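You operate a simulated robot arm through the tools that you are given. There is no shell and no other tool. Be economical: measure what you need, move in short steps, check, and stop when the job is done.

You run a simulated two-armed robot. Do the job below in one go: nothing can be reset, and whatever is moved stays where it is left.

TASK
Take the filter cartridge with the smallest size on its label and leave it in the grey tray. Then press the fill button three times. Then take the clear tube that says "B" from the top of the wooden bench and put it on the wall shelf under the tags. Then take the crumpled paper and put it on the shelf under the wooden bench. Then take the clear cup on the top of the wooden bench and put it away on the middle shelf of the steel rack. Then fetch the blue gauge and set it on the small disc. Then take the small bottle from the top of the wooden bench and put it in the red parts bin. Then take the white padlock on the top of the white table and put it away on the high shelf over the header. Keep to this order. Set down upright: clear tube, clear cup, small bottle.

The check looks at the end state, three seconds after you hand in, the way a careful person would. Anything else that was tipped, shoved, dropped, spilled or broken makes it a failure.

THE ROBOT
Two 7-joint arms with two-finger grippers on one trunk, on a base that drives. Base frame: it is fixed to the floor where the robot stands at the start and does not move with it; the origin is under the middle of the robot, x ahead of it, y to its left, z up. Lengths are in m, angles in degrees, forces in N, time in s.
The left shoulder is at the start at [0.05, 0.216, 1.246], the right one opposite. With the tool pointing down near the work surface each hand reaches from about 0.1 to 0.72 m from the robot's upright axis, wherever it stands, measured 20 degrees to its own side. Places, roughly: blue gauge [-0.25, -0.75, 1]; clear cup (7x7x8 cm) [-0.2, -0.9, 0.9]; clear tube [-0.25, -1, 1]; crumpled paper (6x6x5 cm) [-0.2, -1, 0.9]; fill button [0.7, -0.1, 1.5]; filter cartridge [0.5, 0, 0.75]; grey tray (49x29x9 cm) [-3.7, -0.8, 0.8]; high shelf over the header (18x140 cm) [-7.98, 1.22, 1.56]; middle shelf of the steel rack [-7.3, 2.9, 0.6]; red parts bin inside (30x24 cm) [-1.26, -0.68, 0.3]; shelf under the wooden bench [-0.8, -0.8, 0.3]; small bottle [-0.75, -1, 1]; small disc (8x8x1 cm) [-1.6, -0.9, 0.9]; wall shelf under the tags (92x25 cm) [0.66, 3.82, 0.96]; white padlock [-4.25, -0.75, 0.75]. Payload 3.18 kg a hand.
The TCP of each hand is the grasp point between the finger pads, 0.03 m short of the fingertips. In the tool frame z runs along the fingers and y along their closing line. The gripper opens to 0.144 m. The gripper's body begins 0.103 m behind the TCP.
Orientation is that of the tool frame in the base frame, as a unit quaternion [x, y, z, w]. With the fingers straight down and closing along the base's y, the tool's x points along the base's -x, its y along +y and its z along -z.

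THE INTERFACE
- The arms move only by the tool drive_tool. It takes "left_increments", "right_increments" or both (then of equal length, played together; a hand with none holds still); each is a list of rows, each a list of 7 numbers: the turn, a rotation vector about the tool's x, y, z in units of 6 degrees (1.0 is 6 degrees), then the shift along the tool's x, y, z in units of 20 mm (1.0 is 20 mm), then the closure, from 0 (fully open) to 1 (shut). In form: [[ax, ay, az, x, y, z, hand], ...]. A call has 1 to 8 rows; each row shifts and turns the commanded pose from where the row before left it, along the tool's axes as they then stand. A call with a number of a shift or a turn outside -1 to 1 is refused whole. Each row takes 0.2 s and may step no farther than 0.05 m and 8.6 degrees from the row before; otherwise, or with a gripper value out of range, the whole call is refused. A pose out of reach is approached as far as the arm can. The call stops where the force on the tool passes 40 N (or 10 N more than at its start, if that is more) or the arm is blocked; 0.2 s more then pass. The fingers move at their own pace and stop on an object; they squeeze with about 37 N. The grip force told is the motor's: it shows also when the fingers shut on nothing. Time passes only in rows, and 0.2 s behind the last, so rows that do not move let the fingers close. The reply holds the time, the measured pose of the TCP, the force on the tool along the base axes, the opening and the grip force, in the units named above and with some noise, with the torque about the TCP (base axes, N m) and any sound that the robot's microphone picked up.
- Cameras (640 x 400 px; columns grow to the right, rows downward): "scene" is now at [0.0785, -0.0599, 1.4073]; the picture's right is [-0.85, -0.52, 0.00], its down [-0.43, 0.70, -0.57] and it looks along [0.30, -0.49, -0.82] (base axes); focal length 214 px, centre (320, 200). "left" rides on the left gripper at [0.076, -0.016, -0.143] in its tool frame; the picture's right is [0.21, 0.98, 0.00], its down [-0.84, 0.18, -0.51] and it looks along [-0.50, 0.11, 0.86] (tool axes); focal length 218 px, centre (320, 200). "right" rides on the right gripper at [0.077, 0.016, -0.143] in its tool frame; the picture's right is [-0.21, 0.98, 0.00], its down [-0.84, -0.18, -0.51] and it looks along [-0.50, -0.11, 0.86] (tool axes); focal length 218 px, centre (320, 200). There is no depth. A picture from a camera that has moved, and an enlarged one, comes with that camera's place and axes in the base frame and with its lens.
- capture(camera): a new picture of that camera. No time passes.
- raise_lower(by): slides the trunk up (or, below 0, down) by that many m; the arms and the scene camera ride with it, the base frame stays. It gives what a move gives, with no picture.
- drive_base(legs): drives the robot by 1 to 6 legs, each [ahead, left, turn to the left] in m, m and degrees, along the robot's own axes; the way and the turn of a leg run together, so that a leg with both is an arc; at most 1.5 m and 180 degrees a leg. The arms and the cameras ride along, it lands a little off, and it stops where it bumps. It gives what a move gives.
- pan_tilt(pan, tilt): turns the head with the scene camera to pan (to the left, within 80 degrees either way) and tilt (down, from -29 to 69), counted from straight ahead of the robot. It gives what a move gives.
- close_up(camera, box): a new picture of the part [left, top, right, bottom] of that camera's present view, enlarged. No time passes.
- hand_in(): hands the job in; it is judged then, once.

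Work in short steps. Places have to be worked out from the pictures, the camera data and where the tool is seen: move nearer, look again, correct. Check each grasp and each placing, and mend what went wrong. You have 217 turns and 208 pictures in all, those below and enlarged ones among them. Open the grippers and draw the arms clear of the work before you hand the job in, unless the task says otherwise; then end with one line.

The tools are called as a command line: name --argument value ..., lists and objects as JSON in quotes. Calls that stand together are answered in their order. drive_tool: Moves the arms, as the interface text tells. Its arguments: {"type":"object","properties":{"left_increments":{"type":"array","items":{"type":"array","items":{"type":"number"}}},"right_increments":{"type":"array","items":{"type":"array","items":{"type":"number"}}}},"required":[]} The other tools are called the same way: raise_lower (by) slides the trunk up or down; drive_base (legs) drives the base; pan_tilt (pan, tilt) turns the head that bears the scene camera; capture (camera) takes a picture; close_up (camera, box) takes an enlarged picture of a part of a camera's view; hand_in () hands the job in.

At the start:

```text
time_s: 0.0
left_tool_pos: [0.4918, -0.0509, 0.9999]
left_tcp_rot: [-0.001, 1.0, 0.001, 0.0]
left_ft_force: [-0.2, 0.0, 0.2]
left_ft_torque: [-0.04, 0.03, 0.04]
left_width: 0.1437
left_grasp_force: 0.1
right_tool_pos: [0.3386, -0.5766, 1.0188]
right_tcp_rot: [0.058, 0.998, -0.021, 0.012]
right_ft_force: [0.5, 0.2, 1.0]
right_ft_torque: [0.02, 0.02, -0.01]
right_width: 0.144
right_grasp_force: 0.0
trunk travel left (down, up): [-0.325, 0.044]
robot x, y, heading: [0.003, 0.0004, 0.1]
head pan, tilt: [-58.6, 55.3]
```

scene: 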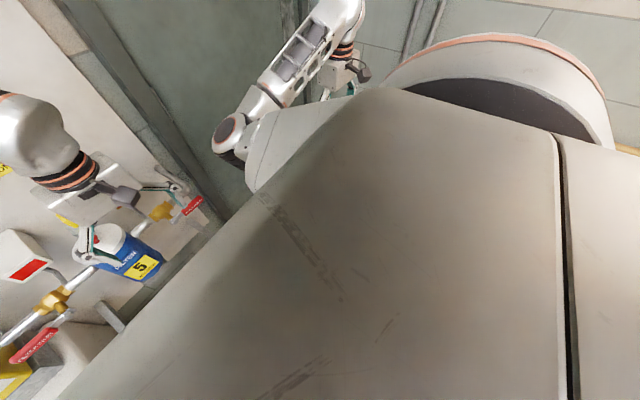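
right: 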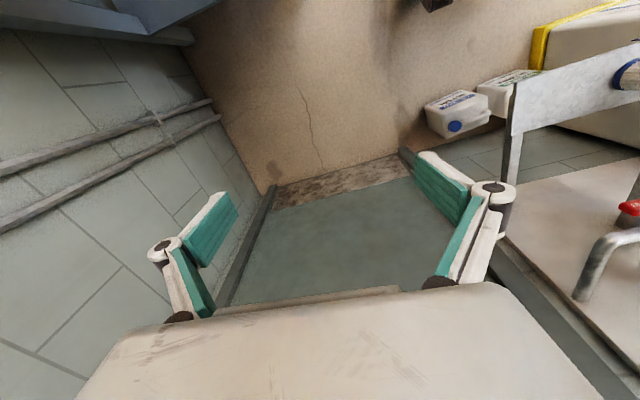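
left: 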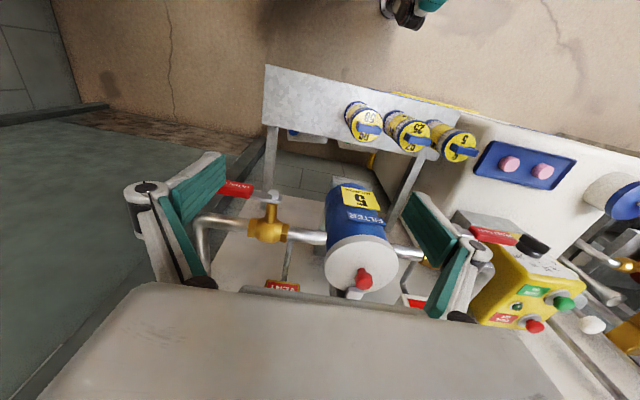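

The left view shows a filter bench with several cartridges. I turn the head to look straight ahead at it.

pan_tilt --pan 0 --tilt 35

capture --camera "scene"

close_up --camera "left" --box '[260, 60, 640, 340]'

```text
time_s: 1.3
left_tool_pos: [0.4928, -0.0515, 1.0004]
left_tcp_rot: [-0.001, 1.0, 0.001, 0.0]
left_ft_force: [0.1, 0.1, 0.4]
left_ft_torque: [0.03, -0.01, -0.01]
left_width: 0.144
left_grasp_force: 0.1
right_tool_pos: [0.3375, -0.5794, 1.0203]
right_tcp_rot: [0.061, 0.998, -0.023, 0.014]
right_ft_force: [0.0, -0.5, 0.2]
right_ft_torque: [-0.05, -0.02, 0.0]
right_width: 0.1442
right_grasp_force: 0.0
trunk travel left (down, up): [-0.325, 0.044]
robot x, y, heading: [0.0017, -0.0001, -0.1]
head pan, tilt: [0.0, 35.0]
```

```text
204 pictures are left
camera scene: at [0.1291, 0.0014, 1.4359], right [0.0, -1.0, 0.0], down [-0.57, 0.0, -0.82], along [0.82, 0.0, -0.57], focal length 214 px, centre (320, 200)
```

scene: 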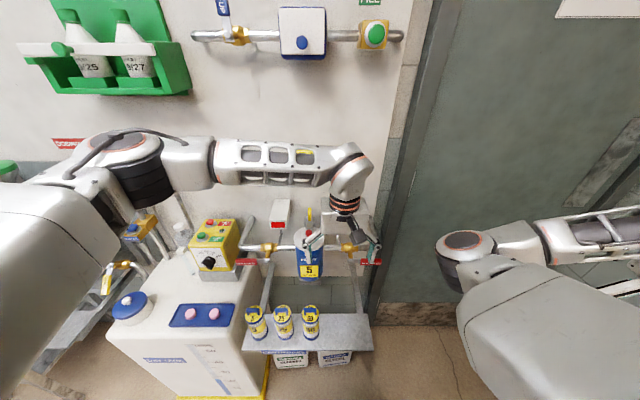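

```text
1.43 times, centred on (450, 200) of left
camera zoom: at [0.4164, -0.0696, 1.1432], right [-0.21, 0.98, 0.0], down [0.84, 0.18, 0.51], along [0.5, 0.11, -0.86], focal length 312 px, centre (134, 200)
```

zoom: 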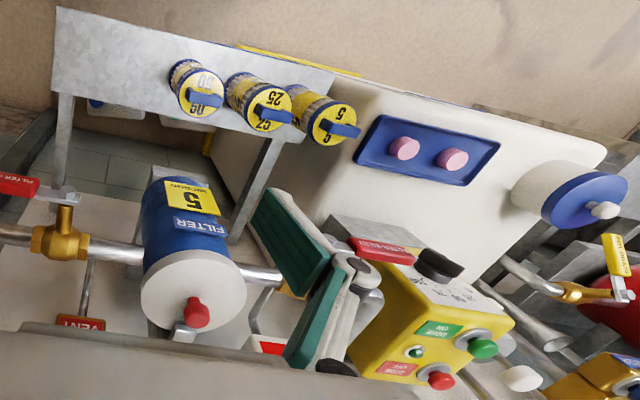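

Three cartridges stand on a steel shelf; I zoom in to read the labels and the fill button.

close_up --camera "scene" --box '[220, 280, 380, 380]'

close_up --camera "scene" --box '[180, 0, 420, 150]'

```text
4.00 times, centred on (300, 330) of scene
camera zoom: at [0.1291, 0.0014, 1.4359], right [0.0, -1.0, 0.0], down [-0.57, 0.0, -0.82], along [0.82, 0.0, -0.57], focal length 858 px, centre (400, -320)
```

zoom: 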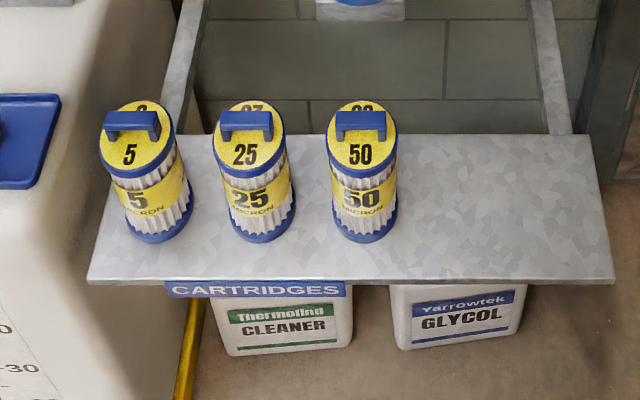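

```text
2.67 times, centred on (300, 75) of scene
camera zoom: at [0.1291, 0.0014, 1.4359], right [0.0, -1.0, 0.0], down [-0.57, 0.0, -0.82], along [0.82, 0.0, -0.57], focal length 572 px, centre (373, 533)
```

zoom: 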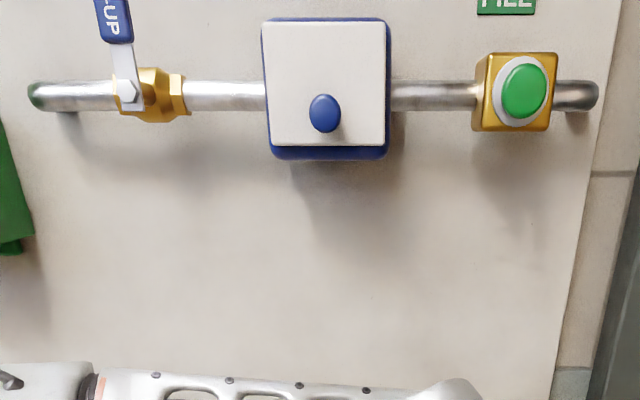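

Readings place the "5" cartridge (leftmost, next to the tank) at about (0.492, 0.218), top z≈0.74. I move the left hand over it while yawing 90° so the fingers close front-to-back.

drive_tool --left_increments '[[0, 0, -1, 0, 1, 0, 0], [0, 0, -1, -0.1, 0.99, 0, 0], [0, 0, -1, -0.21, 0.98, 0, 0], [0, 0, -1, -0.31, 0.95, 0, 0], [0, 0, -1, -0.41, 0.91, 0, 0], [0, 0, -1, -0.5, 0.87, 0, 0], [0, 0, -1, -0.59, 0.81, 0, 0], [0, 0, -1, -0.67, 0.74, 0, 0]]'

drive_tool --left_increments '[[0, 0, -1, -0.74, 0.67, 0, 0], [0, 0, -1, -0.81, 0.59, 0, 0], [0, 0, -1, -0.87, 0.5, 0, 0], [0, 0, -1, -0.91, 0.41, 0, 0], [0, 0, -1, -0.95, 0.31, 0, 0], [0, 0, -1, -0.49, 0.1, 0, 0], [0, 0, -1, 0, 0, 0, 0], [0, 0, 0, 0, 0, 0, 0]]'

capture --camera "left"

```text
time_s: 3.1
left_tool_pos: [0.4918, 0.1093, 0.9996]
left_tcp_rot: [-0.407, 0.913, 0.0, 0.001]
left_ft_force: [-0.6, 0.1, 0.8]
left_ft_torque: [0.01, 0.0, 0.0]
left_width: 0.1439
left_grasp_force: 0.0
right_tool_pos: [0.3372, -0.5802, 1.0215]
right_tcp_rot: [0.061, 0.998, -0.023, 0.013]
right_ft_force: [0.4, 1.4, 0.5]
right_ft_torque: [0.0, 0.03, 0.02]
right_width: 0.144
right_grasp_force: 0.1
trunk travel left (down, up): [-0.325, 0.044]
robot x, y, heading: [0.004, -0.0005, -0.0]
head pan, tilt: [0.0, 35.0]
```

```text
time_s: 4.9
left_tool_pos: [0.4912, 0.2191, 1.0003]
left_tcp_rot: [0.708, -0.706, 0.0, 0.0]
left_ft_force: [0.2, -0.1, 0.6]
left_ft_torque: [0.03, -0.02, 0.01]
left_width: 0.1441
left_grasp_force: 0.0
right_tool_pos: [0.3373, -0.58, 1.0192]
right_tcp_rot: [0.061, 0.998, -0.023, 0.011]
right_ft_force: [1.5, 0.6, -0.3]
right_ft_torque: [-0.02, 0.0, -0.01]
right_width: 0.144
right_grasp_force: 0.0
trunk travel left (down, up): [-0.325, 0.044]
robot x, y, heading: [0.0023, 0.001, -0.1]
head pan, tilt: [0.0, 35.0]
```

```text
200 pictures are left
camera left: at [0.5084, 0.1412, 1.1428], right [-0.98, -0.21, 0.0], down [-0.18, 0.84, 0.51], along [-0.11, 0.5, -0.86], focal length 218 px, centre (320, 200)
```

left: 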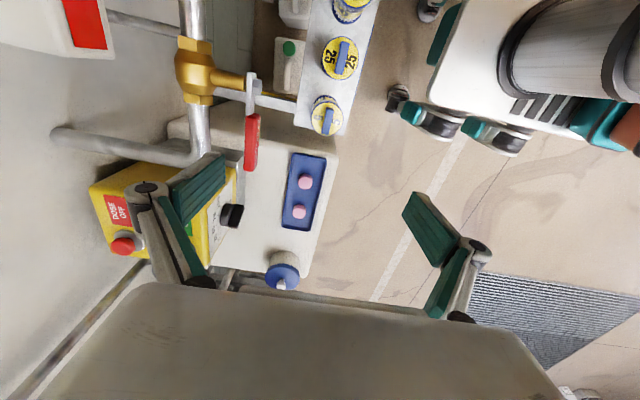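

A red valve lever sits at about (0.572, 0.232, 0.89), close to where the gripper body would come. I yaw back 45° so that the gripper passes both lever and tank, pre-close a bit, and look again.

drive_tool --left_increments '[[0, 0, 1, 0, 0, 0, 0.4], [0, 0, 1, 0, 0, 0, 0.4], [0, 0, 1, 0, 0, 0, 0.4], [0, 0, 1, 0, 0, 0, 0.4], [0, 0, 1, 0, 0, 0, 0.4], [0, 0, 1, 0, 0, 0, 0.4], [0, 0, 1, 0, 0, 0, 0.4], [0, 0, 0.5, 0.3, -0.1, 0, 0.4]]'

drive_tool --left_increments '[[0, 0, 0, 0, 0, 1, 0.4], [0, 0, 0, 0, 0, 1, 0.4], [0, 0, 0, 0, 0, 1, 0.4], [0, 0, 0, 0, 0, 1, 0.4], [0, 0, 0, 0, 0, 1, 0.4], [0, 0, 0, 0, 0, 1, 0.4]]'

capture --camera "left"

capture --camera "scene"

```text
time_s: 6.7
left_tool_pos: [0.489, 0.2114, 0.9995]
left_tcp_rot: [-0.383, 0.924, 0.0, 0.0]
left_ft_force: [0.1, 0.4, 0.5]
left_ft_torque: [-0.01, -0.01, 0.01]
left_width: 0.0864
left_grasp_force: 0.2
right_tool_pos: [0.3367, -0.5808, 1.019]
right_tcp_rot: [0.061, 0.998, -0.023, 0.012]
right_ft_force: [-0.5, -1.1, 0.2]
right_ft_torque: [0.01, -0.01, -0.03]
right_width: 0.1438
right_grasp_force: 0.0
trunk travel left (down, up): [-0.325, 0.044]
robot x, y, heading: [-0.0018, 0.0014, 0.0]
head pan, tilt: [0.0, 35.0]
```

```text
time_s: 8.1
left_tool_pos: [0.4887, 0.212, 0.8785]
left_tcp_rot: [-0.384, 0.923, 0.0, 0.001]
left_ft_force: [1.1, -0.3, -0.2]
left_ft_torque: [0.02, -0.02, 0.01]
left_width: 0.0864
left_grasp_force: 0.0
right_tool_pos: [0.3371, -0.58, 1.0189]
right_tcp_rot: [0.062, 0.998, -0.024, 0.013]
right_ft_force: [0.4, -0.2, 0.4]
right_ft_torque: [-0.03, -0.01, -0.01]
right_width: 0.1439
right_grasp_force: 0.0
trunk travel left (down, up): [-0.325, 0.044]
robot x, y, heading: [0.0022, -0.0027, 0.1]
head pan, tilt: [0.0, 35.0]
```

```text
199 pictures are left
camera left: at [0.4473, 0.1454, 1.0224], right [-0.84, 0.54, 0.0], down [0.47, 0.72, 0.51], along [0.27, 0.43, -0.86], focal length 218 px, centre (320, 200)
```

left: 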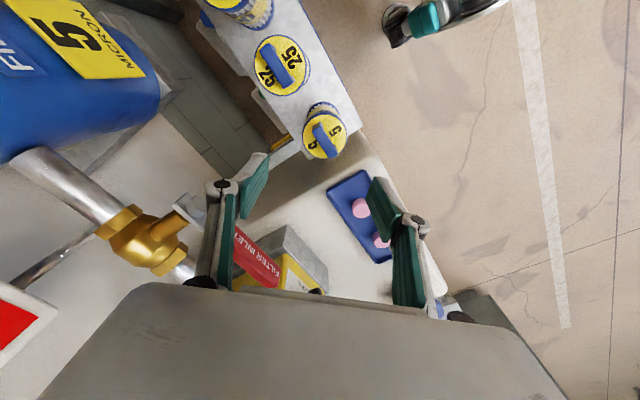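

```text
198 pictures are left
camera scene: at [0.1294, 0.0016, 1.4359], right [0.0, -1.0, 0.0], down [-0.57, 0.0, -0.82], along [0.82, 0.0, -0.57], focal length 214 px, centre (320, 200)
```

scene: 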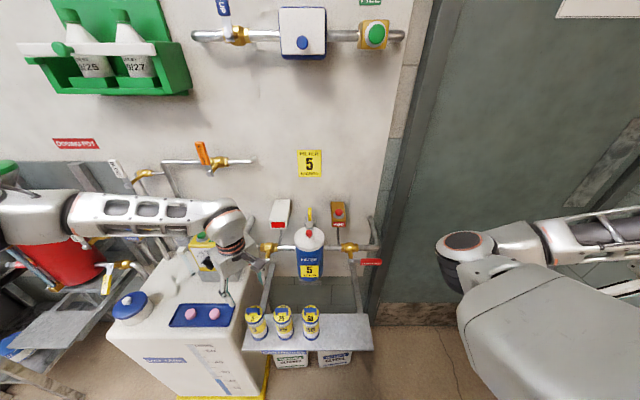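

The cartridge lies under the hand at about (0.484, 0.213), and the lever clears. I descend to z≈0.72 and then close.

drive_tool --left_increments '[[0, 0, 0, 0.15, 0.1, 1, 0.4], [0, 0, 0, 0, 0, 1, 0.4], [0, 0, 0, 0, 0, 1, 0.4], [0, 0, 0, 0, 0, 1, 0.4], [0, 0, 0, 0, 0, 1, 0.4], [0, 0, 0, 0, 0, 1, 0.4], [0, 0, 0, 0, 0, 1, 0.4], [0, 0, 0, 0, 0, 0.9, 0.4]]'

capture --camera "left"

close_up --camera "scene" --box '[170, 220, 330, 370]'

```text
time_s: 9.9
left_tool_pos: [0.4861, 0.2113, 0.7221]
left_tcp_rot: [-0.382, 0.924, -0.001, -0.001]
left_ft_force: [-0.2, 0.2, 0.8]
left_ft_torque: [0.01, -0.01, 0.01]
left_width: 0.0864
left_grasp_force: 0.0
right_tool_pos: [0.3366, -0.5809, 1.0201]
right_tcp_rot: [0.061, 0.998, -0.023, 0.013]
right_ft_force: [0.0, 0.5, 0.1]
right_ft_torque: [-0.01, 0.0, -0.02]
right_width: 0.1441
right_grasp_force: 0.2
trunk travel left (down, up): [-0.325, 0.044]
robot x, y, heading: [0.0009, 0.0008, 0.3]
head pan, tilt: [0.0, 35.0]
```

```text
197 pictures are left
camera left: at [0.4429, 0.1431, 0.8648], right [-0.84, 0.54, 0.0], down [0.47, 0.72, 0.51], along [0.28, 0.43, -0.86], focal length 218 px, centre (320, 200)
```

left: 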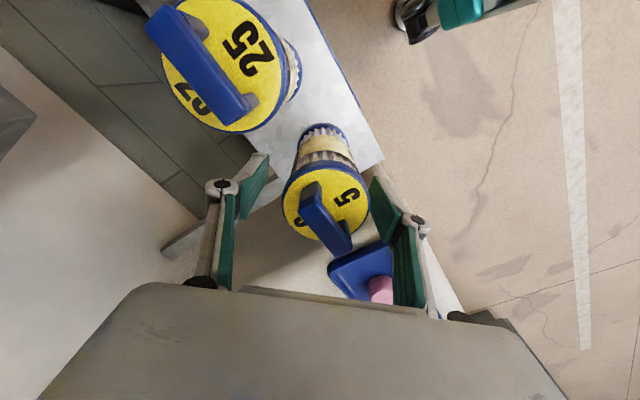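

```text
2.67 times, centred on (250, 295) of scene
camera zoom: at [0.1293, 0.0015, 1.4359], right [0.0, -1.0, 0.0], down [-0.57, 0.0, -0.82], along [0.82, 0.0, -0.57], focal length 572 px, centre (507, -53)
```

zoom: 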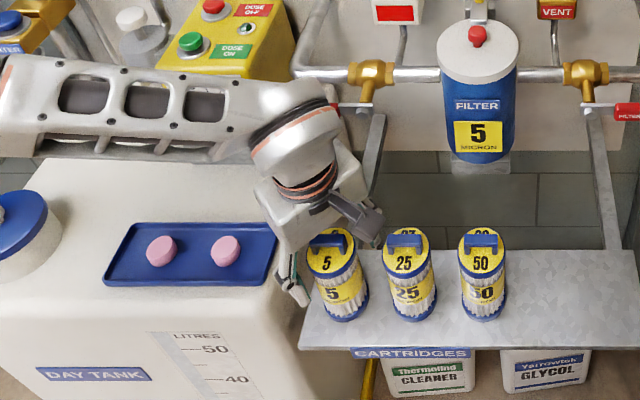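

The cap sits between the pads, just slightly off. I nudge, lower 1 cm and close.

drive_tool --left_increments '[[0, 0, 0, -0.2, 0.2, 0.5, 0.4], [0, 0, 0, 0, 0, 0, 0.7], [0, 0, 0, 0, 0, 0, 1], [0, 0, 0, 0, 0, 0, 1], [0, 0, 0, 0, 0, 0, 1]]'

drive_tool --left_increments '[[0, 0, 0, 0, 0, -1, 1], [0, 0, 0, 0, 0, -1, 1], [0, 0, 0, 0, 0, -1, 1], [0, 0, 0, 0, 0, -1, 1], [0, 0, 0, 0, 0, -1, 1], [0, 0, 0, 0, 0, -1, 1], [0, 0, 0, 0, 0, -1, 1], [0, 0, 0, 0, 0, -1, 1]]'

capture --camera "left"

```text
time_s: 11.1
left_tool_pos: [0.4861, 0.2153, 0.7127]
left_tcp_rot: [-0.384, 0.924, 0.0, 0.0]
left_ft_force: [0.8, -0.5, 0.9]
left_ft_torque: [0.01, -0.01, 0.0]
left_width: 0.0568
left_grasp_force: 37.2
right_tool_pos: [0.3375, -0.5813, 1.0199]
right_tcp_rot: [0.062, 0.998, -0.024, 0.012]
right_ft_force: [0.1, -0.2, 0.9]
right_ft_torque: [0.01, 0.01, -0.03]
right_width: 0.1438
right_grasp_force: 0.1
trunk travel left (down, up): [-0.325, 0.044]
robot x, y, heading: [-0.0022, -0.0039, -0.2]
head pan, tilt: [0.0, 35.0]
```

```text
time_s: 12.9
left_tool_pos: [0.487, 0.2177, 0.8718]
left_tcp_rot: [-0.384, 0.924, 0.001, -0.001]
left_ft_force: [-0.5, -0.1, -1.8]
left_ft_torque: [0.03, 0.02, 0.0]
left_width: 0.0569
left_grasp_force: 36.6
right_tool_pos: [0.3362, -0.5801, 1.0197]
right_tcp_rot: [0.062, 0.998, -0.023, 0.013]
right_ft_force: [-0.7, 0.1, 0.8]
right_ft_torque: [0.02, 0.01, 0.02]
right_width: 0.144
right_grasp_force: 0.0
trunk travel left (down, up): [-0.325, 0.044]
robot x, y, heading: [0.001, 0.0007, 0.0]
head pan, tilt: [0.0, 35.0]
```

```text
195 pictures are left
camera left: at [0.4445, 0.1502, 1.0156], right [-0.84, 0.54, 0.0], down [0.47, 0.72, 0.51], along [0.28, 0.43, -0.86], focal length 218 px, centre (320, 200)
```

left: 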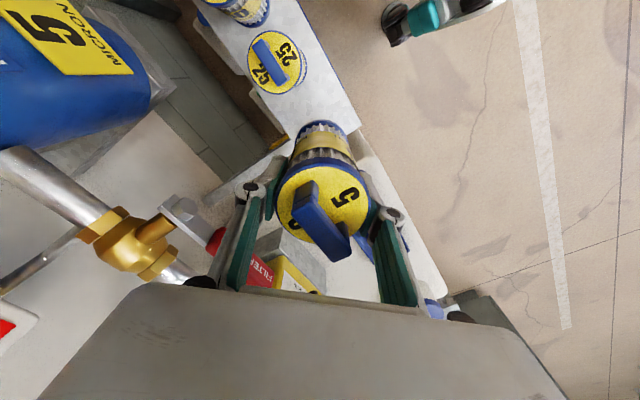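

The cartridge is held. I raise it, pull it back, and look around to both sides before driving.

drive_tool --left_increments '[[0, 0, 0, 0, 0, -1, 1], [0, 0, 0, 0, 0, -1, 1], [0, 0, 0, 0, 0, -1, 1], [0, 0, 0, 0, 0, -1, 1], [0, 0, 0, 0.8, 0.8, -0.5, 1], [0, 0, 0, 0.8, 0.8, 0, 1], [0, 0, 0, 0.8, 0.8, 0, 1], [0, 0, 0, 0.8, 0.8, 0, 1]]'

pan_tilt --pan -80 --tilt 30

capture --camera "scene"

pan_tilt --pan 80 --tilt 15

capture --camera "scene"

```text
time_s: 14.7
left_tool_pos: [0.3947, 0.2164, 0.9613]
left_tcp_rot: [-0.384, 0.923, 0.0, -0.001]
left_ft_force: [-0.2, 0.4, -0.9]
left_ft_torque: [0.0, -0.04, 0.02]
left_width: 0.0567
left_grasp_force: 36.7
right_tool_pos: [0.3354, -0.58, 1.0194]
right_tcp_rot: [0.062, 0.998, -0.024, 0.013]
right_ft_force: [0.4, -0.5, 0.7]
right_ft_torque: [0.0, 0.0, -0.02]
right_width: 0.1437
right_grasp_force: 0.1
trunk travel left (down, up): [-0.325, 0.044]
robot x, y, heading: [-0.0005, -0.0023, -0.2]
head pan, tilt: [0.0, 35.0]
```

```text
time_s: 16.2
left_tool_pos: [0.3952, 0.216, 0.9615]
left_tcp_rot: [-0.383, 0.924, 0.0, -0.001]
left_ft_force: [-0.7, 0.6, -1.8]
left_ft_torque: [-0.01, 0.0, -0.02]
left_width: 0.057
left_grasp_force: 37.6
right_tool_pos: [0.3372, -0.5803, 1.0204]
right_tcp_rot: [0.062, 0.998, -0.023, 0.013]
right_ft_force: [0.2, 0.2, 0.0]
right_ft_torque: [0.02, -0.01, 0.0]
right_width: 0.144
right_grasp_force: 0.0
trunk travel left (down, up): [-0.325, 0.044]
robot x, y, heading: [0.0012, 0.0038, 0.1]
head pan, tilt: [-80.0, 30.0]
```

```text
194 pictures are left
camera scene: at [0.0569, -0.0875, 1.4437], right [-0.98, -0.17, 0.0], down [-0.09, 0.49, -0.87], along [0.15, -0.85, -0.5], focal length 214 px, centre (320, 200)
```

scene: 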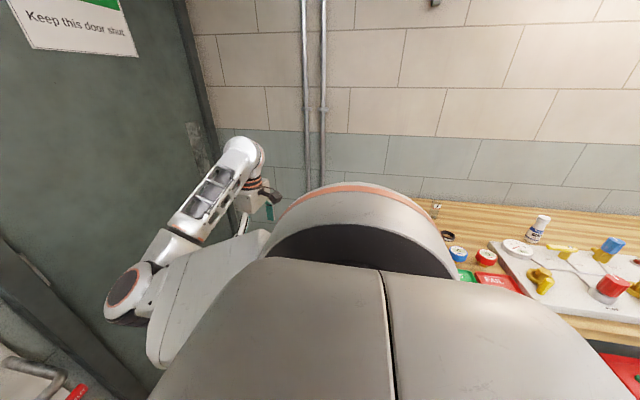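

```text
time_s: 18.7
left_tool_pos: [0.3962, 0.2172, 0.9613]
left_tcp_rot: [-0.384, 0.923, 0.0, 0.0]
left_ft_force: [-0.2, -0.5, -1.8]
left_ft_torque: [0.03, 0.01, -0.03]
left_width: 0.057
left_grasp_force: 36.7
right_tool_pos: [0.3378, -0.5804, 1.02]
right_tcp_rot: [0.061, 0.998, -0.024, 0.013]
right_ft_force: [-0.4, 0.6, 0.8]
right_ft_torque: [0.0, 0.02, -0.01]
right_width: 0.1437
right_grasp_force: 0.0
trunk travel left (down, up): [-0.325, 0.044]
robot x, y, heading: [-0.0027, 0.0002, 0.2]
head pan, tilt: [80.0, 15.0]
```

```text
193 pictures are left
camera scene: at [0.0574, 0.0935, 1.4679], right [0.98, -0.17, 0.0], down [-0.05, -0.25, -0.97], along [0.17, 0.95, -0.26], focal length 214 px, centre (320, 200)
```

scene: 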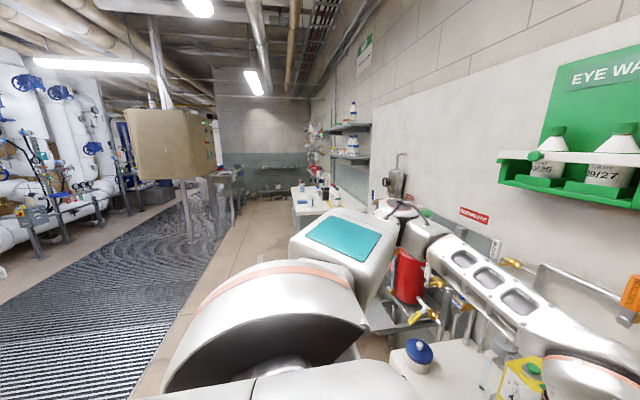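

I draw the right hand inward and raise the trunk, then back away from the wall and turn right to see the rest of the room.

drive_tool --right_increments '[[0, 0, 0, 0, 1, 0, 0], [0, 0, 0, 0, 1, 0, 0], [0, 0, 0, 0, 1, 0, 0], [0, 0, 0, 0, 1, 0, 0], [0, 0, 0, 0, 1, 0, 0], [0, 0, 0, 0, 1, 0, 0], [0, 0, 0, 0, 1, 0, 0], [0, 0, 0, 0, 1, 0, 0]]'

raise_lower --by 0.04

drive_base --legs '[[-0.6, 0.35, 0], [0, 0, -90]]'

pan_tilt --pan 30 --tilt 35

capture --camera "scene"

pan_tilt --pan -60 --tilt 20

capture --camera "scene"

```text
time_s: 19.5
left_tool_pos: [0.3951, 0.2167, 0.9611]
left_tcp_rot: [-0.383, 0.924, -0.001, 0.0]
left_ft_force: [-0.2, 0.2, -0.6]
left_ft_torque: [0.02, -0.02, -0.04]
left_width: 0.0568
left_grasp_force: 36.7
right_tool_pos: [0.3099, -0.5776, 1.0392]
right_tcp_rot: [0.139, 0.989, -0.05, 0.025]
right_ft_force: [-0.3, -0.1, 0.7]
right_ft_torque: [-0.02, 0.01, 0.03]
right_width: 0.1443
right_grasp_force: 0.1
trunk travel left (down, up): [-0.325, 0.044]
robot x, y, heading: [0.0001, -0.0027, 0.2]
head pan, tilt: [80.0, 15.0]
stopped in row 4 (right hand): the arm was blocked; the commanded pose is now the measured one
```

```text
time_s: 20.3
left_tool_pos: [0.3957, 0.2171, 1.0005]
left_tcp_rot: [-0.383, 0.924, -0.001, -0.001]
left_ft_force: [0.9, 0.4, -2.0]
left_ft_torque: [-0.05, 0.01, -0.02]
left_width: 0.057
left_grasp_force: 37.2
right_tool_pos: [0.3084, -0.5774, 1.0785]
right_tcp_rot: [0.138, 0.989, -0.052, 0.025]
right_ft_force: [-1.0, -0.2, -0.7]
right_ft_torque: [0.01, -0.02, 0.02]
right_width: 0.144
right_grasp_force: 0.1
trunk travel left (down, up): [-0.365, 0.004]
robot x, y, heading: [0.0001, -0.001, 0.0]
head pan, tilt: [80.0, 15.0]
```

```text
time_s: 28.1
left_tool_pos: [-0.4001, -0.0487, 1.001]
left_tcp_rot: [0.391, 0.92, 0.0, -0.001]
left_ft_force: [-0.4, 0.2, -0.2]
left_ft_torque: [0.0, 0.04, -0.02]
left_width: 0.0
left_grasp_force: 30.3
right_tool_pos: [-1.1904, 0.0525, 1.0771]
right_tcp_rot: [0.803, 0.594, -0.052, -0.018]
right_ft_force: [0.1, -0.1, 0.4]
right_ft_torque: [0.01, -0.02, 0.0]
right_width: 0.1439
right_grasp_force: 0.1
trunk travel left (down, up): [-0.365, 0.004]
robot x, y, heading: [-0.6074, 0.3504, -91.1]
head pan, tilt: [80.0, 15.0]
```

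```text
time_s: 29.2
left_tool_pos: [-0.3996, -0.0498, 1.001]
left_tcp_rot: [0.392, 0.92, 0.0, 0.0]
left_ft_force: [0.4, 0.3, -0.7]
left_ft_torque: [-0.02, -0.04, 0.03]
left_width: 0.0004
left_grasp_force: 30.5
right_tool_pos: [-1.1919, 0.0517, 1.0778]
right_tcp_rot: [0.803, 0.593, -0.053, -0.019]
right_ft_force: [0.4, 0.2, 0.0]
right_ft_torque: [0.02, 0.01, 0.02]
right_width: 0.1442
right_grasp_force: 0.1
trunk travel left (down, up): [-0.365, 0.004]
robot x, y, heading: [-0.6094, 0.3483, -90.9]
head pan, tilt: [30.0, 35.0]
```

```text
192 pictures are left
camera scene: at [-0.5654, 0.2328, 1.4752], right [-0.88, -0.48, 0.0], down [-0.28, 0.5, -0.82], along [0.4, -0.72, -0.57], focal length 214 px, centre (320, 200)
```

scene: 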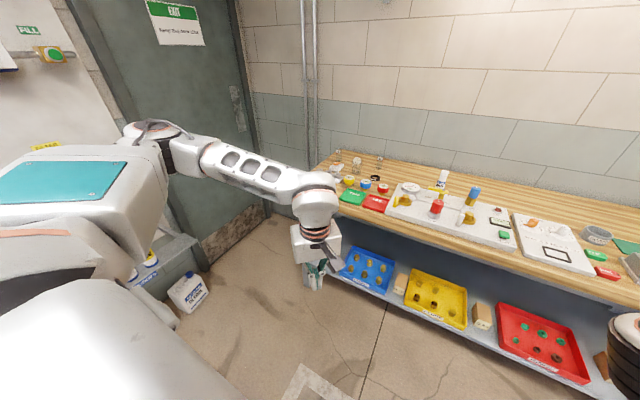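

```text
time_s: 30.9
left_tool_pos: [-0.3991, -0.0494, 1.0013]
left_tcp_rot: [0.391, 0.92, 0.0, -0.001]
left_ft_force: [0.0, -0.3, 0.7]
left_ft_torque: [-0.02, 0.01, 0.02]
left_width: 0.0001
left_grasp_force: 30.8
right_tool_pos: [-1.191, 0.0525, 1.0776]
right_tcp_rot: [0.803, 0.593, -0.053, -0.019]
right_ft_force: [0.4, -0.1, 0.1]
right_ft_torque: [-0.04, 0.01, -0.03]
right_width: 0.144
right_grasp_force: 0.0
trunk travel left (down, up): [-0.365, 0.004]
robot x, y, heading: [-0.6097, 0.3485, -91.1]
head pan, tilt: [-60.0, 20.0]
```

```text
191 pictures are left
camera scene: at [-0.6895, 0.265, 1.499], right [-0.48, 0.88, 0.0], down [0.3, 0.17, -0.94], along [-0.82, -0.45, -0.34], focal length 214 px, centre (320, 200)
```

scene: 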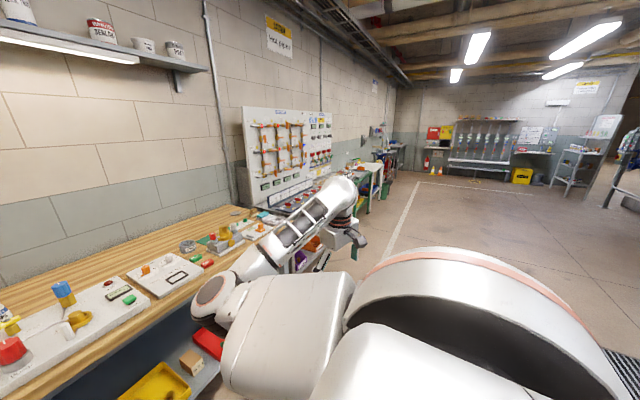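

The left gripper reads width 0: the cartridge slipped out during the drive. I look for it on the floor.

pan_tilt --pan 75 --tilt 45

capture --camera "scene"

capture --camera "left"

pan_tilt --pan 0 --tilt 60

capture --camera "scene"

```text
time_s: 33.0
left_tool_pos: [-0.3998, -0.0506, 1.0005]
left_tcp_rot: [0.392, 0.92, 0.0, 0.0]
left_ft_force: [-0.5, -0.4, 0.1]
left_ft_torque: [-0.06, 0.0, 0.0]
left_width: 0.0
left_grasp_force: 30.6
right_tool_pos: [-1.1901, 0.0527, 1.0779]
right_tcp_rot: [0.804, 0.592, -0.053, -0.019]
right_ft_force: [-0.5, 0.7, 0.7]
right_ft_torque: [0.0, 0.0, -0.01]
right_width: 0.1436
right_grasp_force: 0.1
trunk travel left (down, up): [-0.365, 0.004]
robot x, y, heading: [-0.6076, 0.3468, -91.3]
head pan, tilt: [75.0, 45.0]
```

```text
190 pictures are left
camera scene: at [-0.5298, 0.2871, 1.4604], right [-0.28, -0.96, 0.0], down [-0.68, 0.2, -0.71], along [0.68, -0.2, -0.71], focal length 214 px, centre (320, 200)
```

scene: 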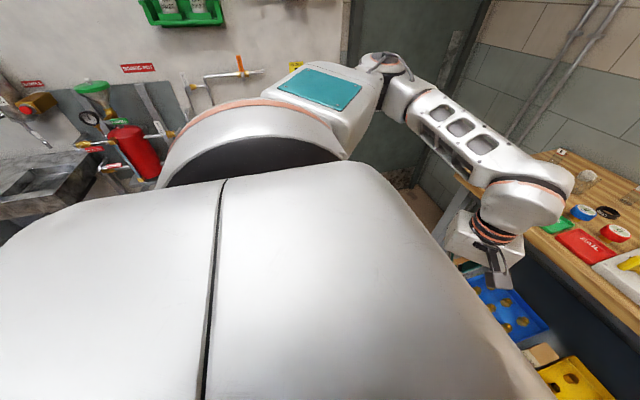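

```text
189 pictures are left
camera left: at [-0.4638, -0.0082, 1.1442], right [0.56, 0.83, 0.0], down [0.71, -0.48, 0.51], along [0.42, -0.28, -0.86], focal length 218 px, centre (320, 200)
```

left: 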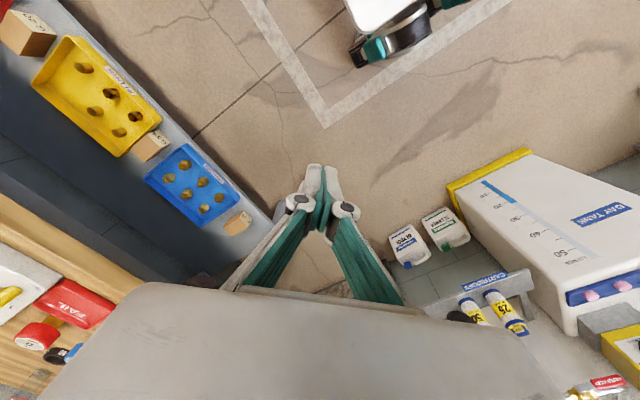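

```text
time_s: 34.5
left_tool_pos: [-0.4, -0.0501, 1.0]
left_tcp_rot: [0.392, 0.92, 0.001, -0.001]
left_ft_force: [0.7, 0.0, -0.3]
left_ft_torque: [-0.03, 0.01, 0.01]
left_width: 0.0003
left_grasp_force: 30.9
right_tool_pos: [-1.1921, 0.0521, 1.0772]
right_tcp_rot: [0.804, 0.593, -0.053, -0.019]
right_ft_force: [-0.2, -0.1, -0.2]
right_ft_torque: [-0.01, 0.0, -0.01]
right_width: 0.1443
right_grasp_force: 0.0
trunk travel left (down, up): [-0.365, 0.004]
robot x, y, heading: [-0.6073, 0.3492, -91.2]
head pan, tilt: [0.0, 60.0]
```

```text
188 pictures are left
camera scene: at [-0.6092, 0.2432, 1.4409], right [-1.0, 0.02, 0.0], down [0.02, 0.87, -0.5], along [-0.01, -0.5, -0.87], focal length 214 px, centre (320, 200)
```

scene: 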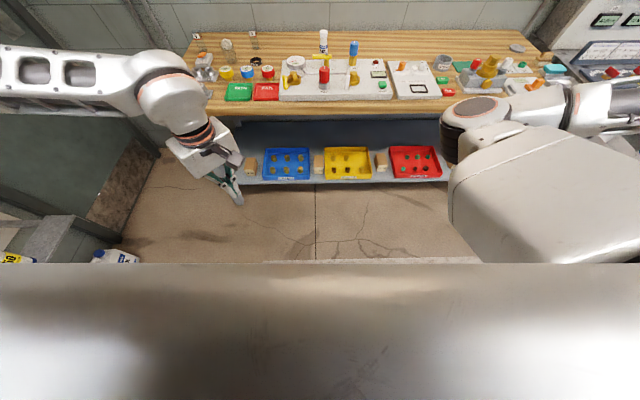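

It's not in those views. I check the other cameras and extreme head angles before moving the base.

capture --camera "right"

pan_tilt --pan 80 --tilt 10

capture --camera "scene"

```text
187 pictures are left
camera right: at [-1.1374, 0.1241, 1.2132], right [0.87, -0.49, -0.08], down [-0.36, -0.73, 0.57], along [-0.34, -0.47, -0.82], focal length 218 px, centre (320, 200)
```

right: 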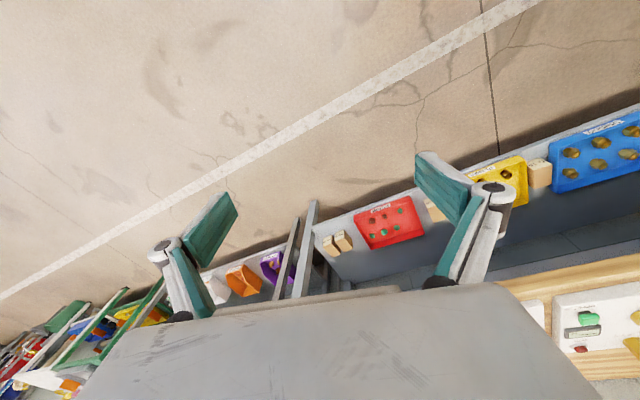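

```text
time_s: 36.0
left_tool_pos: [-0.3987, -0.0515, 1.0003]
left_tcp_rot: [0.392, 0.92, 0.0, 0.0]
left_ft_force: [-0.6, 0.2, -0.3]
left_ft_torque: [-0.02, -0.01, 0.0]
left_width: 0.0001
left_grasp_force: 30.4
right_tool_pos: [-1.1913, 0.0526, 1.0774]
right_tcp_rot: [0.803, 0.593, -0.053, -0.019]
right_ft_force: [-0.2, 0.2, 0.2]
right_ft_torque: [0.05, -0.01, -0.03]
right_width: 0.144
right_grasp_force: 0.0
trunk travel left (down, up): [-0.365, 0.004]
robot x, y, heading: [-0.6046, 0.35, -91.2]
head pan, tilt: [80.0, 10.0]
```

```text
186 pictures are left
camera scene: at [-0.5167, 0.2917, 1.5153], right [-0.2, -0.98, 0.0], down [-0.17, 0.03, -0.98], along [0.97, -0.19, -0.17], focal length 214 px, centre (320, 200)
```

scene: 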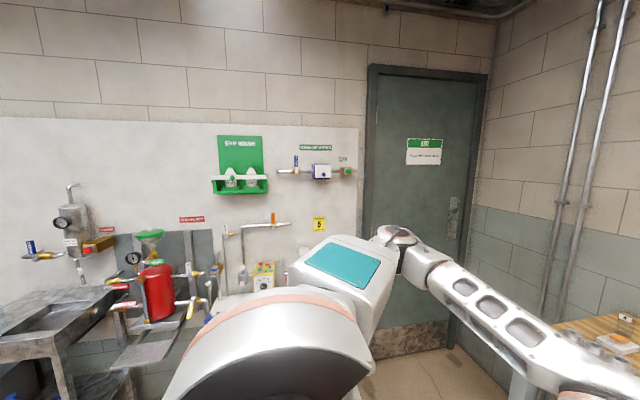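

I yaw the left wrist so its camera looks to the robot's left side, over the floor it drove across.

drive_tool --left_increments '[[0, 0, -1, 0, 0, -0.5, 0.5], [0, 0, -1, 0, 0, -0.5, 0.5], [0, 0, -1, 0, 0, -0.5, 0.5], [0, 0, -1, 0, 0, 0, 0.5], [0, 0, -1, 0, 0, 0, 0.5], [0, 0, -1, 0, 0, 0, 0.5], [0, 0, -1, 0, 0, 0, 0.5], [0, 0, -1, 0, 0, 0, 0.5]]'

capture --camera "left"

```text
time_s: 37.9
left_tool_pos: [-0.3984, -0.0505, 1.0319]
left_tcp_rot: [-0.018, 1.0, 0.0, 0.0]
left_ft_force: [0.1, -0.4, 0.0]
left_ft_torque: [-0.01, 0.02, 0.0]
left_width: 0.072
left_grasp_force: 0.2
right_tool_pos: [-1.1911, 0.0521, 1.0785]
right_tcp_rot: [0.804, 0.592, -0.053, -0.019]
right_ft_force: [0.1, -0.2, -0.7]
right_ft_torque: [0.04, 0.02, -0.04]
right_width: 0.1439
right_grasp_force: 0.1
trunk travel left (down, up): [-0.365, 0.004]
robot x, y, heading: [-0.6039, 0.3513, -91.2]
head pan, tilt: [80.0, 10.0]
```

```text
185 pictures are left
camera left: at [-0.4745, -0.0708, 1.174], right [-0.24, 0.97, 0.0], down [0.84, 0.21, 0.51], along [0.49, 0.12, -0.86], focal length 218 px, centre (320, 200)
```

left: 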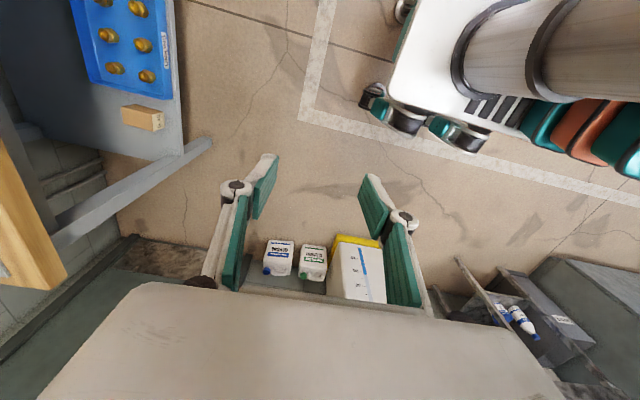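

No cartridge on the near floor. I yaw further to look behind.

drive_tool --left_increments '[[0, 0, -1, 0, 0, 0, 0.5], [0, 0, -1, 0, 0, 0, 0.5], [0, 0, -1, 0, 0, 0, 0.5], [0, 0, -1, 0, 0, 0, 0.5], [0, 0, -1, 0, 0, 0, 0.5], [0, 0, -1, 0, 0, 0, 0.5], [0, 0, -1, 0, 0, 0, 0.5], [0, 0, -1, 0, 0, 0, 0.5]]'

capture --camera "left"

```text
time_s: 39.6
left_tool_pos: [-0.3984, -0.0497, 1.0304]
left_tcp_rot: [-0.422, 0.906, -0.001, -0.001]
left_ft_force: [-0.6, 0.8, 0.5]
left_ft_torque: [-0.02, -0.01, 0.01]
left_width: 0.072
left_grasp_force: 0.1
right_tool_pos: [-1.1913, 0.0523, 1.0777]
right_tcp_rot: [0.803, 0.593, -0.053, -0.019]
right_ft_force: [-0.2, 0.3, 0.1]
right_ft_torque: [-0.02, 0.02, -0.02]
right_width: 0.1439
right_grasp_force: 0.2
trunk travel left (down, up): [-0.365, 0.004]
robot x, y, heading: [-0.6058, 0.3513, -91.1]
head pan, tilt: [80.0, 10.0]
```

```text
184 pictures are left
camera left: at [-0.4357, -0.121, 1.1742], right [-0.88, 0.47, 0.0], down [0.4, 0.76, 0.51], along [0.24, 0.45, -0.86], focal length 218 px, centre (320, 200)
```

left: 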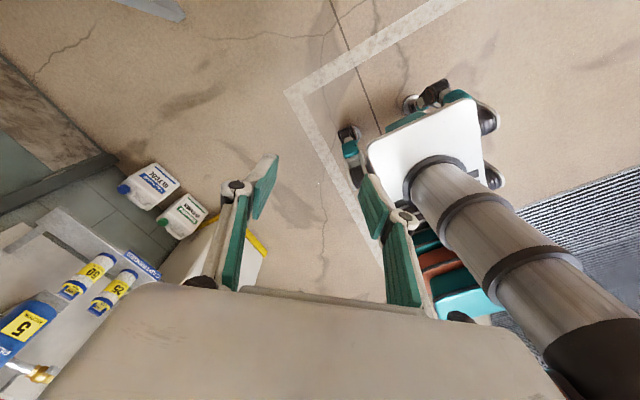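

I shift the left hand to the side and rear to see the remaining floor.

drive_tool --left_increments '[[0, 0, -1, -1, 0.05, 0, 0.5], [0, 0, -0.5, -1, 0.05, 0, 0.5], [0, 0, 0, -1, 0, 0, 0.5], [0, 0, 0, -1, 0, 0, 0.5], [0, 0, 0, -1, 0, 0, 0.5], [0, 0, 0, -1, 0, 0, 0.5], [0, 0, 0, -1, 0, 0, 0.5], [0, 0, 0, -1, 0, 0, 0.5]]'

capture --camera "left"

```text
time_s: 41.5
left_tool_pos: [-0.3195, 0.0156, 1.029]
left_tcp_rot: [-0.491, 0.871, 0.001, 0.0]
left_ft_force: [0.3, -0.4, 0.1]
left_ft_torque: [-0.02, 0.01, 0.01]
left_width: 0.0719
left_grasp_force: 0.2
left hand out of reach, approached as far as the arm can: row 5, 6, 7, 8
right_tool_pos: [-1.1906, 0.0524, 1.0771]
right_tcp_rot: [0.804, 0.592, -0.053, -0.02]
right_ft_force: [0.3, 0.4, 0.0]
right_ft_torque: [-0.03, 0.04, -0.03]
right_width: 0.1441
right_grasp_force: 0.1
trunk travel left (down, up): [-0.365, 0.004]
robot x, y, heading: [-0.6103, 0.3498, -91.2]
head pan, tilt: [80.0, 10.0]
```

```text
183 pictures are left
camera left: at [-0.3437, -0.0606, 1.1727], right [-0.94, 0.33, 0.0], down [0.28, 0.81, 0.51], along [0.17, 0.48, -0.86], focal length 218 px, centre (320, 200)
```

left: 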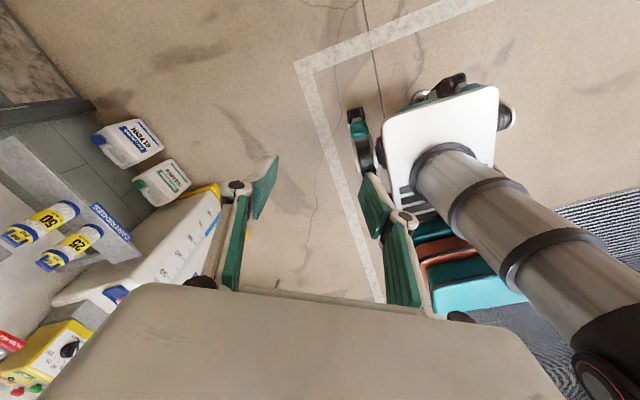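

Still hidden. I move the base to its right (clear floor) and turn back left to look at the area I drove through.

drive_base --legs '[[0, -0.9, 0], [0, 0, 100]]'

pan_tilt --pan 0 --tilt 30

capture --camera "scene"

```text
time_s: 54.0
left_tool_pos: [-1.2379, 0.7142, 1.0294]
left_tcp_rot: [0.983, -0.185, 0.0, 0.0]
left_ft_force: [-0.1, 0.1, -0.2]
left_ft_torque: [0.02, -0.01, 0.01]
left_width: 0.0723
left_grasp_force: 0.0
right_tool_pos: [-1.1249, -0.15, 1.0785]
right_tcp_rot: [0.062, 0.996, -0.049, 0.028]
right_ft_force: [-0.4, 0.1, 0.2]
right_ft_torque: [0.0, 0.01, 0.0]
right_width: 0.144
right_grasp_force: 0.0
trunk travel left (down, up): [-0.365, 0.004]
robot x, y, heading: [-1.5191, 0.3699, 9.0]
head pan, tilt: [80.0, 10.0]
```

```text
time_s: 55.5
left_tool_pos: [-1.2384, 0.7149, 1.029]
left_tcp_rot: [0.983, -0.184, -0.001, 0.0]
left_ft_force: [-0.6, -0.4, -0.2]
left_ft_torque: [0.0, 0.0, -0.02]
left_width: 0.0721
left_grasp_force: 0.1
right_tool_pos: [-1.1241, -0.1525, 1.0774]
right_tcp_rot: [0.063, 0.996, -0.049, 0.029]
right_ft_force: [-0.4, -0.7, -0.3]
right_ft_torque: [0.0, 0.02, 0.0]
right_width: 0.1438
right_grasp_force: 0.0
trunk travel left (down, up): [-0.365, 0.004]
robot x, y, heading: [-1.5186, 0.3724, 8.9]
head pan, tilt: [0.0, 30.0]
```

```text
182 pictures are left
camera scene: at [-1.387, 0.3933, 1.483], right [0.15, -0.99, 0.0], down [-0.49, -0.08, -0.87], along [0.86, 0.13, -0.5], focal length 214 px, centre (320, 200)
```

scene: 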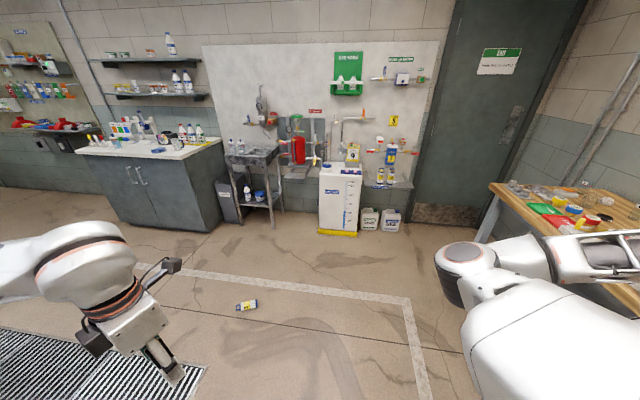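

Found: the cartridge lies on the floor at about (-0.49, 1.08). I zoom in for its orientation.

close_up --camera "scene" --box '[206, 280, 286, 330]'

```text
8.00 times, centred on (246, 305) of scene
camera zoom: at [-1.387, 0.3933, 1.483], right [0.15, -0.99, 0.0], down [-0.49, -0.08, -0.87], along [0.86, 0.13, -0.5], focal length 1716 px, centre (912, -640)
```

zoom: 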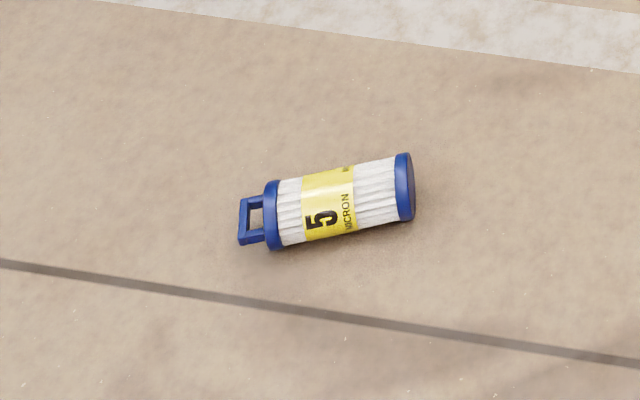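

I rotate the left wrist so that the fingers close across the cartridge's axis, then drive so it lies ahead-left of the base.

drive_tool --left_increments '[[0, 0, 0.96, 0, 0, 0, 0], [0, 0, 0.96, 0, 0, 0, 0], [0, 0, 0.96, 0, 0, 0, 0], [0, 0, 0.96, 0, 0, 0, 0], [0, 0, 0.96, 0, 0, 0, 0], [0, 0, 0.96, 0, 0, 0, 0], [0, 0, 0.96, 0, 0, 0, 0], [0, 0, 0.96, 0, 0, 0, 0]]'

drive_tool --left_increments '[[0, 0, 0, 1, 0.4, 0, 0], [0, 0, 0, 1, 0.4, 0, 0], [0, 0, 0, 1, 0.4, 0, 0], [0, 0, 0, 0.8, 0.3, 0, 0]]'

drive_base --legs '[[0.8, 0.3, 0]]'

capture --camera "left"

```text
time_s: 57.4
left_tool_pos: [-1.2392, 0.7136, 1.0294]
left_tcp_rot: [0.832, -0.555, 0.0, 0.001]
left_ft_force: [0.5, -0.4, -0.8]
left_ft_torque: [-0.02, -0.03, -0.01]
left_width: 0.1437
left_grasp_force: 0.0
right_tool_pos: [-1.1244, -0.1518, 1.0779]
right_tcp_rot: [0.062, 0.996, -0.049, 0.028]
right_ft_force: [-0.4, -0.3, 0.4]
right_ft_torque: [0.02, 0.01, 0.0]
right_width: 0.1438
right_grasp_force: 0.1
trunk travel left (down, up): [-0.365, 0.004]
robot x, y, heading: [-1.5166, 0.3728, 9.1]
head pan, tilt: [0.0, 30.0]
```

```text
time_s: 58.4
left_tool_pos: [-1.2343, 0.6324, 1.0294]
left_tcp_rot: [0.833, -0.553, -0.001, 0.001]
left_ft_force: [-0.9, -0.4, 0.0]
left_ft_torque: [0.01, -0.01, 0.03]
left_width: 0.1441
left_grasp_force: 0.1
left hand out of reach, approached as far as the arm can: row 2
right_tool_pos: [-1.1239, -0.1517, 1.0779]
right_tcp_rot: [0.063, 0.996, -0.048, 0.03]
right_ft_force: [-0.4, -0.1, -0.1]
right_ft_torque: [0.01, 0.01, -0.01]
right_width: 0.144
right_grasp_force: 0.0
trunk travel left (down, up): [-0.365, 0.004]
robot x, y, heading: [-1.5169, 0.3728, 8.9]
head pan, tilt: [0.0, 30.0]
```

```text
time_s: 62.9
left_tool_pos: [-0.4944, 1.0627, 1.0302]
left_tcp_rot: [0.836, -0.549, -0.001, 0.001]
left_ft_force: [0.4, -0.2, -0.6]
left_ft_torque: [-0.01, 0.01, 0.01]
left_width: 0.144
left_grasp_force: 0.1
right_tool_pos: [-0.3759, 0.28, 1.0775]
right_tcp_rot: [0.058, 0.997, -0.048, 0.028]
right_ft_force: [0.1, 0.1, -0.3]
right_ft_torque: [-0.01, 0.02, 0.0]
right_width: 0.1439
right_grasp_force: 0.0
trunk travel left (down, up): [-0.365, 0.004]
robot x, y, heading: [-0.7753, 0.7991, 9.1]
head pan, tilt: [0.0, 30.0]
```

```text
180 pictures are left
camera left: at [-0.4483, 0.998, 1.1725], right [-0.82, -0.58, 0.0], down [-0.5, 0.7, 0.51], along [-0.3, 0.41, -0.86], focal length 218 px, centre (320, 200)
```

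left: 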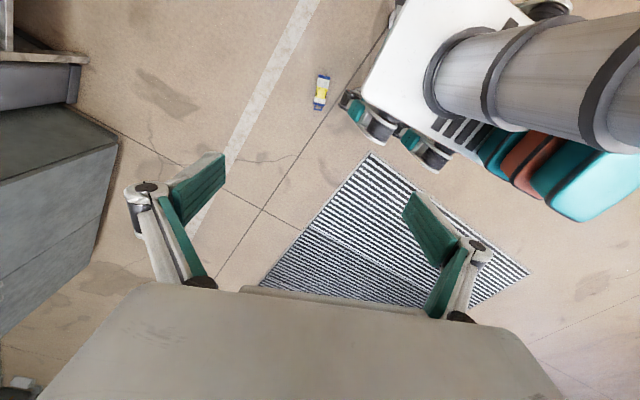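

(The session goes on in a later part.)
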